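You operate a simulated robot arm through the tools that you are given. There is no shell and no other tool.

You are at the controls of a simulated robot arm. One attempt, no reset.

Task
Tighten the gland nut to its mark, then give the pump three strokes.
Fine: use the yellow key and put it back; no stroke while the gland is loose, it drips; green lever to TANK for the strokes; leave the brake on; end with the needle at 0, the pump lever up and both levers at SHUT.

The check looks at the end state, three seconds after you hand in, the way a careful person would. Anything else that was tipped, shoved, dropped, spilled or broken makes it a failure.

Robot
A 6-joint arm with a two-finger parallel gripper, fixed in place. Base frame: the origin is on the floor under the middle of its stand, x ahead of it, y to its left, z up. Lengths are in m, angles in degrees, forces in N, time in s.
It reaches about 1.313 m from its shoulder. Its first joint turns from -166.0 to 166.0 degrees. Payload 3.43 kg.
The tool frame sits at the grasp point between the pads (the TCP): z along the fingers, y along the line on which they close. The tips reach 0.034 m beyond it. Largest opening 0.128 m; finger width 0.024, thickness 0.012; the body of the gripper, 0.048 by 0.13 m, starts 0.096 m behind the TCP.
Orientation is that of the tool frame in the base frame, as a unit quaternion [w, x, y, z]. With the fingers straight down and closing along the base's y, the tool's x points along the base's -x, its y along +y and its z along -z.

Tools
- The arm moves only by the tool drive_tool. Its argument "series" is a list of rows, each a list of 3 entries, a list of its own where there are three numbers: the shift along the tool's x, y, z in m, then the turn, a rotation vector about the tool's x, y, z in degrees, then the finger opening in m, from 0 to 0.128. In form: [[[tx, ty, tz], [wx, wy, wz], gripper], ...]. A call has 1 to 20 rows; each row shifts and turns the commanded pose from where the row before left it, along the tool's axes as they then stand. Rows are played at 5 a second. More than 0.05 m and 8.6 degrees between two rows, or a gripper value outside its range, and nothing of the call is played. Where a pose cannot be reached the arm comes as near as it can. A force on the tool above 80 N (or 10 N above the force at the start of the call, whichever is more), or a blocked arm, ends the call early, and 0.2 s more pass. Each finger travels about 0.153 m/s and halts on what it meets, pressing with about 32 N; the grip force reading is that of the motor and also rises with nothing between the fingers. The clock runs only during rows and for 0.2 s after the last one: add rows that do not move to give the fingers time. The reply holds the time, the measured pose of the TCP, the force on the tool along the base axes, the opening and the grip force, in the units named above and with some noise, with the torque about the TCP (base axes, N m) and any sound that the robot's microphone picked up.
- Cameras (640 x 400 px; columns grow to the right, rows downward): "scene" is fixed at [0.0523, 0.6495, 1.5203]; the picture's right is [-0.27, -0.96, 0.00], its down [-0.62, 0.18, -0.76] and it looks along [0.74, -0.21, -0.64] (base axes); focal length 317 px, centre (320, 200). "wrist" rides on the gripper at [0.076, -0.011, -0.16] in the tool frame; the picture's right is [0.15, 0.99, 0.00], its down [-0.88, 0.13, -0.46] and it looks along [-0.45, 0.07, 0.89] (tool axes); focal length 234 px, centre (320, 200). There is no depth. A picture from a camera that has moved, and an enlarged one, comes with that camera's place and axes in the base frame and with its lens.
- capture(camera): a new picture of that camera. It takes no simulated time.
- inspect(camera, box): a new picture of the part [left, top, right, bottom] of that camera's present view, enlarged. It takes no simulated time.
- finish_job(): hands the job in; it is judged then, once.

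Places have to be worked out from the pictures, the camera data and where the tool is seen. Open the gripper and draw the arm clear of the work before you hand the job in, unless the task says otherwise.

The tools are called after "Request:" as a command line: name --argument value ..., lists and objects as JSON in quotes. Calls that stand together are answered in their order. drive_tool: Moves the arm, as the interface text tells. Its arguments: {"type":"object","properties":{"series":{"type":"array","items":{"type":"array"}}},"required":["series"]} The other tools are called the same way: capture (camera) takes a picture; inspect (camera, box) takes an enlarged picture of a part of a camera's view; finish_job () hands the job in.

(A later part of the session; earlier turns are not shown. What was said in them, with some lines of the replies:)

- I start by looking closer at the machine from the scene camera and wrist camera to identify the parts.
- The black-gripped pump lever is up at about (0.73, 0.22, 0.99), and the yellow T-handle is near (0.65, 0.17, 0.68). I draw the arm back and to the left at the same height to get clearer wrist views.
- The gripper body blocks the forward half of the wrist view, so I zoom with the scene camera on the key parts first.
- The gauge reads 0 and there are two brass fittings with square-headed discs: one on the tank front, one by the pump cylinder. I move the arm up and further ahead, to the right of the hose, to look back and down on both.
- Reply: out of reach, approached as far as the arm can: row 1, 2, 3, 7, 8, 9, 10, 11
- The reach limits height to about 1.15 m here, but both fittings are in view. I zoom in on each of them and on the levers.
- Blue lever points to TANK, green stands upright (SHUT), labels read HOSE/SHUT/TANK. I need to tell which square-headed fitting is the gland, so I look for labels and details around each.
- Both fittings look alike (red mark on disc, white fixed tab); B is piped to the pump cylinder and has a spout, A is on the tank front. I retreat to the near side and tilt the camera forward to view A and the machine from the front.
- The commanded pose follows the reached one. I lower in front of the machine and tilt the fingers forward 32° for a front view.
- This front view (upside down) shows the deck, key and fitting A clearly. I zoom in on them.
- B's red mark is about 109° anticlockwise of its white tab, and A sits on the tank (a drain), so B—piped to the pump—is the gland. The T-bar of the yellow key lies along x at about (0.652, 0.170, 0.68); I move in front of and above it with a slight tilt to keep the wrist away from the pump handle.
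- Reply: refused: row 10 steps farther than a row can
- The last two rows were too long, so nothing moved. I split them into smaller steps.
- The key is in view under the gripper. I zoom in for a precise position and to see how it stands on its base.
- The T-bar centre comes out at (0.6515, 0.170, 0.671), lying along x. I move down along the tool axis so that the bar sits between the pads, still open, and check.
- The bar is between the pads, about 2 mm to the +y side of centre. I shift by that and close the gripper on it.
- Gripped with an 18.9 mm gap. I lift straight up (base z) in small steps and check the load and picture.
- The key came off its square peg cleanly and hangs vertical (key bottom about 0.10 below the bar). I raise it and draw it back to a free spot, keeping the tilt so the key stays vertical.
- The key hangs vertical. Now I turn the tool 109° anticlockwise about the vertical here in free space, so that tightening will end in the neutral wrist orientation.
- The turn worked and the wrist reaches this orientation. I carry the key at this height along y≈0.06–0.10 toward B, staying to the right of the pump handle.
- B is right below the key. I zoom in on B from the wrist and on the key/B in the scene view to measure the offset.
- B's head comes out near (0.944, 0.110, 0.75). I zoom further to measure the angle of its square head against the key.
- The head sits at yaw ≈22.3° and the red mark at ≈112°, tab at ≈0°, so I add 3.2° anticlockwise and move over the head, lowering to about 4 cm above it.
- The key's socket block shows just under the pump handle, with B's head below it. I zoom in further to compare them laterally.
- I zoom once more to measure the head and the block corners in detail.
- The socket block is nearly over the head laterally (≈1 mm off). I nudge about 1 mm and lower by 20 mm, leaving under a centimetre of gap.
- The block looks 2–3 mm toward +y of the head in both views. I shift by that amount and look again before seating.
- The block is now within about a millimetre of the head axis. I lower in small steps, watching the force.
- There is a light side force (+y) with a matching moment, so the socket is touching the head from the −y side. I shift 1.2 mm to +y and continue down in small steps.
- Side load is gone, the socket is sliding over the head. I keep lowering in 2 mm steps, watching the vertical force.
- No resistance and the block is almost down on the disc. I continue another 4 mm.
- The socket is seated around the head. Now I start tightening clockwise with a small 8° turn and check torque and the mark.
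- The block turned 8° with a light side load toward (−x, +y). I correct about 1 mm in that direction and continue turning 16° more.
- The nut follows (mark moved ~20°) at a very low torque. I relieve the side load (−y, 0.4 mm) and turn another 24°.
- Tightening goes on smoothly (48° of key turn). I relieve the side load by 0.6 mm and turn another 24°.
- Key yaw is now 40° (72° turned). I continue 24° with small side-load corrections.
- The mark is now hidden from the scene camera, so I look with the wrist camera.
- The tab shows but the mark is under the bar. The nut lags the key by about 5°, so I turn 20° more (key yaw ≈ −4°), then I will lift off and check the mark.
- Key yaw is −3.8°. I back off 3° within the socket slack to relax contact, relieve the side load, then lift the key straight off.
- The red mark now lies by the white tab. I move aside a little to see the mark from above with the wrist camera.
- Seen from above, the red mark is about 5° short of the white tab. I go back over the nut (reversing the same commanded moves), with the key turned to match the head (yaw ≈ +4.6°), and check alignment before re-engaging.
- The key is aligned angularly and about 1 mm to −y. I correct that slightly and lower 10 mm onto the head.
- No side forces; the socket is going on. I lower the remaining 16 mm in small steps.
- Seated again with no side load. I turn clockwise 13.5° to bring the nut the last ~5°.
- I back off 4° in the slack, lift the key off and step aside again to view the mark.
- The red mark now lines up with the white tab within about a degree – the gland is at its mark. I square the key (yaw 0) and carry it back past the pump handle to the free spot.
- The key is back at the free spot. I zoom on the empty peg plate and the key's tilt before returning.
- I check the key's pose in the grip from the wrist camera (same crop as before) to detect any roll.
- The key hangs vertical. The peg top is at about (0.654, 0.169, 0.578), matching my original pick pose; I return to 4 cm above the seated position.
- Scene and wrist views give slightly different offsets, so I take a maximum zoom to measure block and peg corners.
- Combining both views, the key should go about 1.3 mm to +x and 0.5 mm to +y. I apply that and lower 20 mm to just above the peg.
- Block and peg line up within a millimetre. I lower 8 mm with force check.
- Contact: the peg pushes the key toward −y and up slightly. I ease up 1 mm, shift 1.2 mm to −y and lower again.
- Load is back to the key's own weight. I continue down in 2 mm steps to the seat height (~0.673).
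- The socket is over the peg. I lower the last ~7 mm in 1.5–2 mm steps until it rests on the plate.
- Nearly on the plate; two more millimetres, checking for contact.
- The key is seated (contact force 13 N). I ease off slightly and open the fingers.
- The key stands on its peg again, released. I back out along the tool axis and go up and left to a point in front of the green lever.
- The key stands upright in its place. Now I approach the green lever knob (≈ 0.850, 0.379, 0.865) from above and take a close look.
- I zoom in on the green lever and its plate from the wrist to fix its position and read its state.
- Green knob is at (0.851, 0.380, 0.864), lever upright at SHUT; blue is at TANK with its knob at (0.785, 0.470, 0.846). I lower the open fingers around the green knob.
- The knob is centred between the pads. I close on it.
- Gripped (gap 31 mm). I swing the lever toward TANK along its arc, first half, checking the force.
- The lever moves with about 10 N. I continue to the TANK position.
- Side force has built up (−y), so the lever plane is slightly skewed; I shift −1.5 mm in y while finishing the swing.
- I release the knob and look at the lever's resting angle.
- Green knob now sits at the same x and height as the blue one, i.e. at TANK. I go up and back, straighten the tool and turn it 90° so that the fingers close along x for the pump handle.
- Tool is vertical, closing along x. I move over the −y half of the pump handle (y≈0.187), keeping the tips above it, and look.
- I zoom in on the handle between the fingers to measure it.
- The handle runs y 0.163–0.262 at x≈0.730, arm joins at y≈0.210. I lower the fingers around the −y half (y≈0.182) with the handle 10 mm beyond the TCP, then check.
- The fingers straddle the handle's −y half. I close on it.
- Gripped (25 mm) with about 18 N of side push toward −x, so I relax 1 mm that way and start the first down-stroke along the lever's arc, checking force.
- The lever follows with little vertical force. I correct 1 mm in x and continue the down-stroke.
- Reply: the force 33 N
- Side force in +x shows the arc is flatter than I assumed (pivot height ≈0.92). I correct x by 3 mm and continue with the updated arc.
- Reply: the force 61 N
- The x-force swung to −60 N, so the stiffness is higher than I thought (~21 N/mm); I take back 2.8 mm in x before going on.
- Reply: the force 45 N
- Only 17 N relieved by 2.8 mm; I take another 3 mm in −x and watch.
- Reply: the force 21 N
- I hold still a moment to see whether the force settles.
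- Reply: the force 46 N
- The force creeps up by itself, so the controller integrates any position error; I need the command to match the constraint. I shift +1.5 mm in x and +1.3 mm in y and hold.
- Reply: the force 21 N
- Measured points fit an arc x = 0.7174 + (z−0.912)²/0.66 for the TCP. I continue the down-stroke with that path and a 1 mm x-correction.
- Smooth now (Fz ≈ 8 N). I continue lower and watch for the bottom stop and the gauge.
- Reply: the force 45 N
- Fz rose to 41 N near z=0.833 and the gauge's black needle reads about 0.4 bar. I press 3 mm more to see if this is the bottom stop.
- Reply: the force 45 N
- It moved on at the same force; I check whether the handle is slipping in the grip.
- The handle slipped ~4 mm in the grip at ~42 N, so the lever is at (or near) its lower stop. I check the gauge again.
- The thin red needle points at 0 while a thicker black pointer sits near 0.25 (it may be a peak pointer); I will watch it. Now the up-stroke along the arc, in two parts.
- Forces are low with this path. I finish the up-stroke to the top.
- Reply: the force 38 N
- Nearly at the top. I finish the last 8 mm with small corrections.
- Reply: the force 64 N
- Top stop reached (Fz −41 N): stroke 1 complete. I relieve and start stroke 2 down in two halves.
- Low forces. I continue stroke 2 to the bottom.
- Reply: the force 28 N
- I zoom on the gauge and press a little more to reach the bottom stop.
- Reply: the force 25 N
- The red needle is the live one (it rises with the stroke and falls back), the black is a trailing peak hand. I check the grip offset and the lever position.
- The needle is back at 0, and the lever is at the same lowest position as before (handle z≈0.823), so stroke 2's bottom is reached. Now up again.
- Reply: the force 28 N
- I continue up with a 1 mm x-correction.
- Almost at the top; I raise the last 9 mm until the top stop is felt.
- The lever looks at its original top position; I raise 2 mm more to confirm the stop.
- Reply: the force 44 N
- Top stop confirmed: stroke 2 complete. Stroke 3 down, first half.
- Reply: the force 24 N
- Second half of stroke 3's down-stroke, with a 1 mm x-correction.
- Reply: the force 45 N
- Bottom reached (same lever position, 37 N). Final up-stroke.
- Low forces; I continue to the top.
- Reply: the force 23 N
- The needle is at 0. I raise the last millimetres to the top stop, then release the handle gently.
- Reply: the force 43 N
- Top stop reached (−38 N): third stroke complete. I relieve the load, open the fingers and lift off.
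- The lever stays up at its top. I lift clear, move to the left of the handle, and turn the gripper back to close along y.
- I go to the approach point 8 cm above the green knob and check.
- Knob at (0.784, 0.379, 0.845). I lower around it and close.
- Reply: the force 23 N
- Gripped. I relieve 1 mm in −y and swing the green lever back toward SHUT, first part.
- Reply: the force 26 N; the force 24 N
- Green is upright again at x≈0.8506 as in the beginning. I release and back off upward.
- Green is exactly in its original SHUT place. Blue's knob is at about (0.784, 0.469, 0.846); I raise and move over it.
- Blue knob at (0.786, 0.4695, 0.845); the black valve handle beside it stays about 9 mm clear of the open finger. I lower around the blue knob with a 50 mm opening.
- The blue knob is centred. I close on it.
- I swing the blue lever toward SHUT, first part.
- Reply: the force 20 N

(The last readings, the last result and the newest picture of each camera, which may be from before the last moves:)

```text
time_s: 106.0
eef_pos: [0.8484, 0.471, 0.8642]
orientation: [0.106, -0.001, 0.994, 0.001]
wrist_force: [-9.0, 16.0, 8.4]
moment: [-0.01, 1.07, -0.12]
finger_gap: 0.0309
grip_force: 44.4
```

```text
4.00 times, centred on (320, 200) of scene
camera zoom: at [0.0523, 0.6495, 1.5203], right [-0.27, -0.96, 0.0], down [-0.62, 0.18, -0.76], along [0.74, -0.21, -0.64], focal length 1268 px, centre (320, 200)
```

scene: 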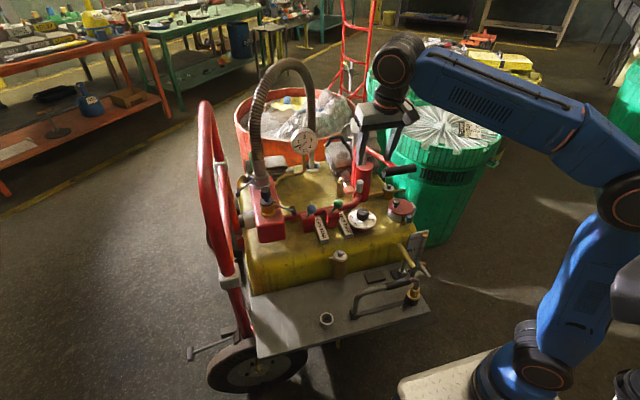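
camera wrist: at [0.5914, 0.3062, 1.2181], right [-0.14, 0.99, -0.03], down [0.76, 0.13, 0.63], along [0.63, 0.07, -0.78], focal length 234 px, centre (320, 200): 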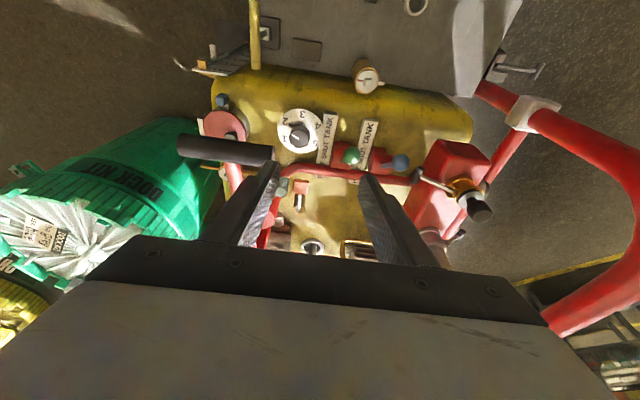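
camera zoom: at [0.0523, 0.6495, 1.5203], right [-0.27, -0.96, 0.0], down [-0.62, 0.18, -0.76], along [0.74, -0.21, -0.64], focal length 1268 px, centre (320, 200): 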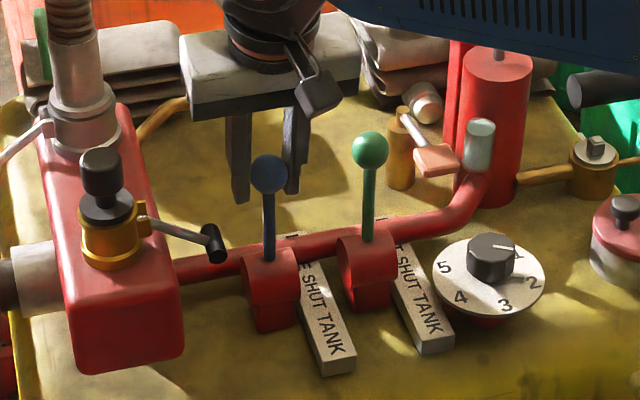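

Blue is upright too. I release it and back off to compare both levers from the wrist camera.

Request:
drive_tool --series '[[[0, 0.0007, 0], [0, 0, 0], 0.035], [[0, 0, 0], [0, 0, 0], 0.05], [[0, 0, 0], [0, 0, 0], 0.05], [[0, 0, -0.04], [0, 0, 0], 0.05], [[0, 0, -0.04], [0, 0, 0], 0.05], [[0, -0.03, -0.03], [0, 0, 0], 0.06]]'

Request:
inspect --camera "wrist" --box '[230, 80, 410, 220]'

Request:
inspect --camera "scene" --box '[295, 170, 365, 250]'

```text
time_s: 107.4
eef_pos: [0.8254, 0.4408, 0.9691]
orientation: [0.105, -0.001, 0.995, -0.001]
wrist_force: [-0.9, 0.1, -0.5]
moment: [-0.04, 0.02, 0.01]
finger_gap: 0.0599
grip_force: 0.1
```

```text
2.86 times, centred on (320, 150) of wrist
camera zoom: at [0.7191, 0.4286, 1.1088], right [-0.14, 0.99, -0.03], down [0.77, 0.13, 0.63], along [0.63, 0.07, -0.78], focal length 669 px, centre (320, 343)
```

zoom: 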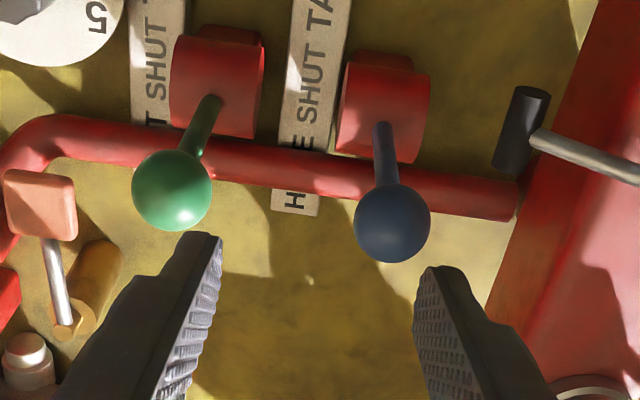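

```text
5.00 times, centred on (330, 210) of scene
camera zoom: at [0.0523, 0.6495, 1.5203], right [-0.27, -0.96, 0.0], down [-0.62, 0.18, -0.76], along [0.74, -0.21, -0.64], focal length 1585 px, centre (270, 150)
```

zoom: 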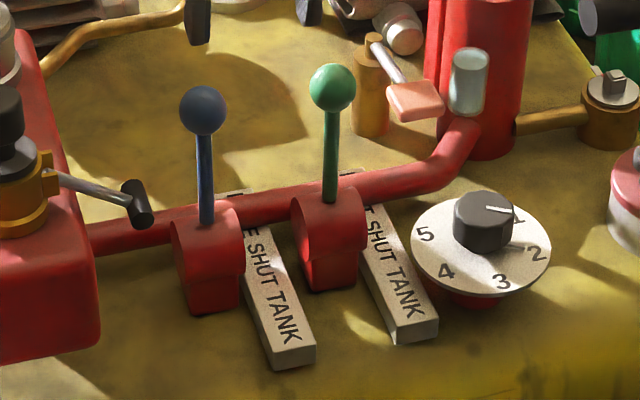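

Both levers stand at the same x and upright – both at SHUT. I draw the arm up and back clear of the machine, then check everything.

Request:
drive_tool --series '[[[-0.0085, 0, -0.0391], [0, 0, 0], 0.06], [[-0.0085, 0, -0.0391], [0, 0, 0], 0.06], [[0.0413, -0.0171, -0.0118], [0, 0, 0], 0.06], [[0.0413, -0.0171, -0.0118], [0, 0, 0], 0.06], [[0.0413, -0.0171, -0.0118], [0, 0, 0], 0.06], [[0.0413, -0.0171, -0.0118], [0, 0, 0], 0.06], [[0.0413, -0.0171, -0.0118], [0, 0, 0], 0.06], [[0.0413, -0.0171, -0.0118], [0, 0, 0], 0.08], [[0.0413, -0.0171, -0.0118], [0, 0, 0], 0.1], [[0.0413, -0.0171, -0.0118], [0, 0, 0], 0.1]]'

Request:
capture --camera "scene"

Request:
inspect --camera "scene" --box '[295, 125, 320, 155]'

Request:
inspect --camera "scene" --box '[380, 178, 400, 196]'

Request:
inspect --camera "scene" --box '[320, 130, 440, 290]'

```text
time_s: 109.6
eef_pos: [0.4851, 0.3034, 1.0759]
orientation: [0.105, -0.001, 0.994, -0.001]
wrist_force: [1.3, 1.1, 0.1]
moment: [-0.09, 0.0, -0.04]
finger_gap: 0.1002
grip_force: 0.0
```

```text
taken
```

scene: 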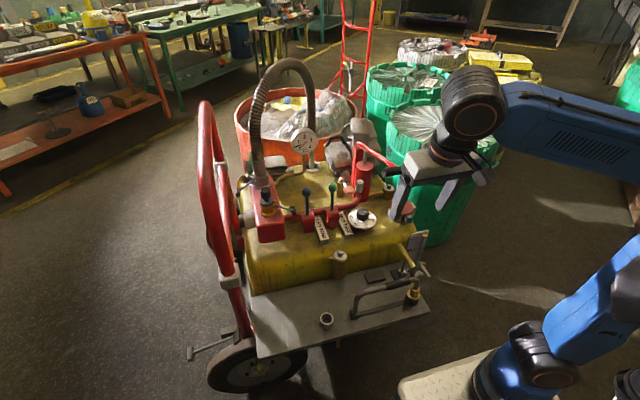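

```text
13.33 times, centred on (308, 140) of scene
camera zoom: at [0.0523, 0.6495, 1.5203], right [-0.27, -0.96, 0.0], down [-0.62, 0.18, -0.76], along [0.74, -0.21, -0.64], focal length 4227 px, centre (487, 1000)
```

zoom: 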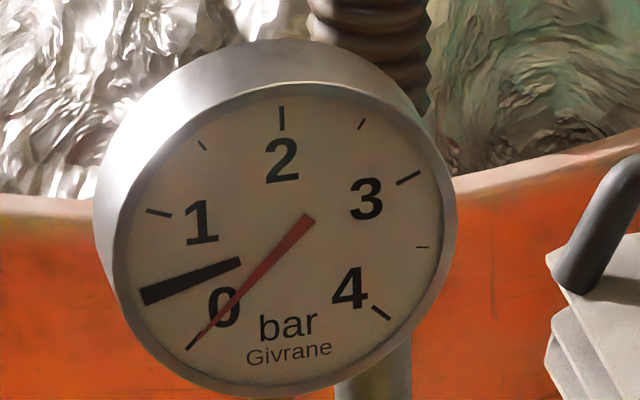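

```text
16.00 times, centred on (390, 187) of scene
camera zoom: at [0.0523, 0.6495, 1.5203], right [-0.27, -0.96, 0.0], down [-0.62, 0.18, -0.76], along [0.74, -0.21, -0.64], focal length 5072 px, centre (-800, 408)
```

zoom: 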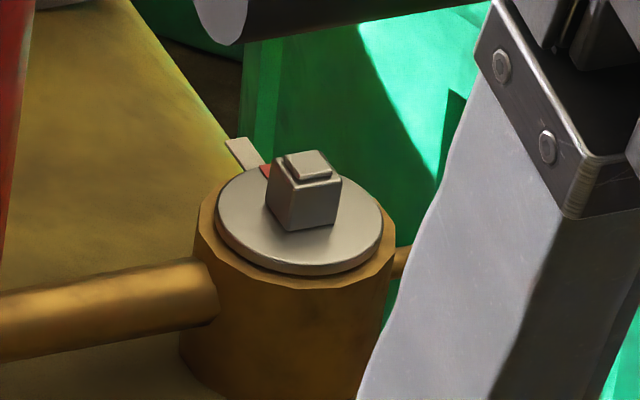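

```text
2.50 times, centred on (380, 210) of scene
camera zoom: at [0.0523, 0.6495, 1.5203], right [-0.27, -0.96, 0.0], down [-0.62, 0.18, -0.76], along [0.74, -0.21, -0.64], focal length 792 px, centre (170, 175)
```

zoom: 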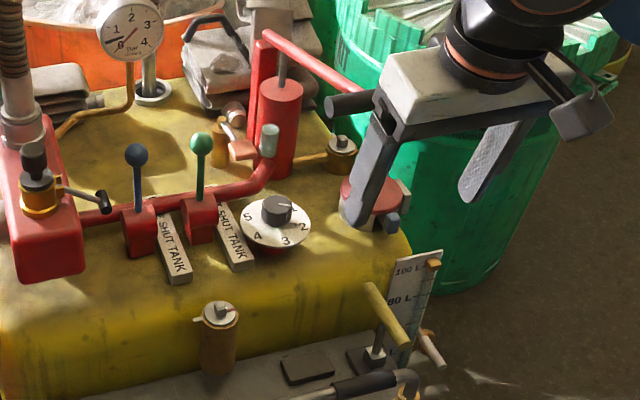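

Needle at 0, both levers at SHUT, pump lever up, gland mark at its tab. I do a last check of the key, the brake and the floor before handing in.

Request:
inspect --camera "scene" --box '[385, 225, 440, 285]'

Request:
inspect --camera "scene" --box '[180, 320, 320, 400]'

Request:
capture --camera "wrist"

```text
6.67 times, centred on (412, 255) of scene
camera zoom: at [0.0523, 0.6495, 1.5203], right [-0.27, -0.96, 0.0], down [-0.62, 0.18, -0.76], along [0.74, -0.21, -0.64], focal length 2113 px, centre (-297, -167)
```

zoom: 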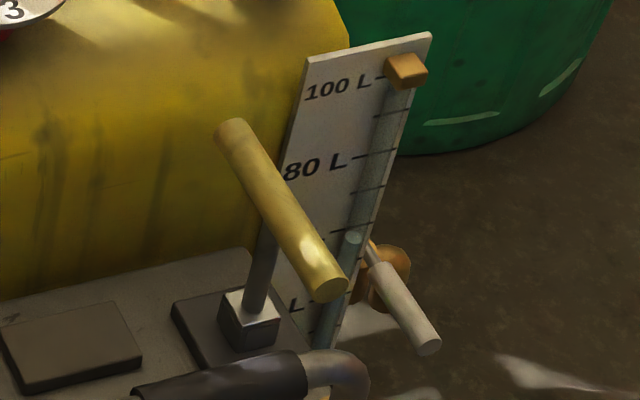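

```text
4.57 times, centred on (250, 360) of scene
camera zoom: at [0.0523, 0.6495, 1.5203], right [-0.27, -0.96, 0.0], down [-0.62, 0.18, -0.76], along [0.74, -0.21, -0.64], focal length 1449 px, centre (640, -531)
```

zoom: 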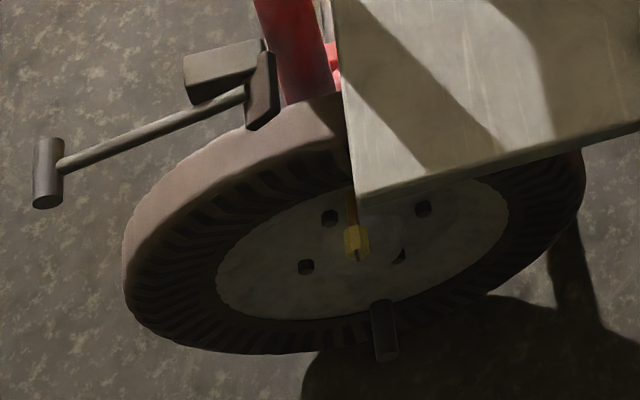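

```text
taken
camera wrist: at [0.3782, 0.2912, 1.2151], right [-0.14, 0.99, -0.03], down [0.77, 0.13, 0.63], along [0.63, 0.07, -0.78], focal length 234 px, centre (320, 200)
```

wrist: 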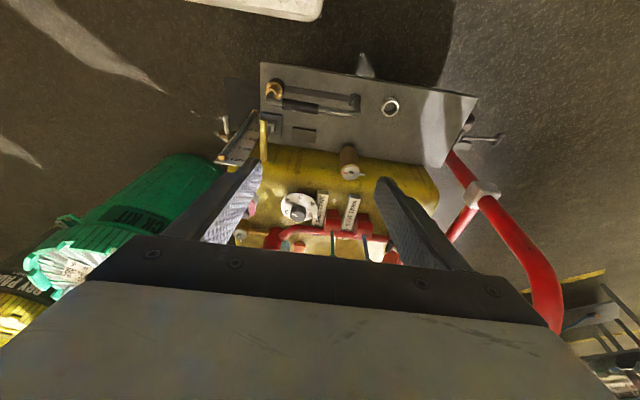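

The key stands as it did at the start and the brake and cart are unchanged. The red live needle is at 0 (the black hand stays at about 0.4). The pump lever is up, both levers are at SHUT, the gland mark meets its tab, and the gripper is open and clear. I hand in the job.

Request:
finish_job

```text
The job is handed in.
```

I handed the job in. The gland nut is tightened to its mark and the pump has had three full strokes. The check's verdict has not come back.

- **Gland nut:** I took the fitting piped to the pump cylinder as the gland; nothing on it was labelled. I left the look-alike fitting on the tank front alone. With the yellow key I turned the nut until its red mark met the white tab, within about a degree. I made no stroke before that.
- **Key:** It is back on its peg and looks the same as at the start.
- **Strokes:** With the green lever at TANK, I took the pump lever to its bottom and top stops three times. The blue lever stayed at TANK, as I found it.
- **End state:** The pump lever is up, both levers are at SHUT, and the brake was not touched.
- **Gauge:** The red needle reads 0. It rose during a stroke and fell back each time. The gauge also has a black hand, which I took to be a peak marker. It started at 0 and now rests at about 0.4 bar.

I saw no drips or spills, and nothing else on the cart looks moved. The gripper is open and the arm is clear of the machine.
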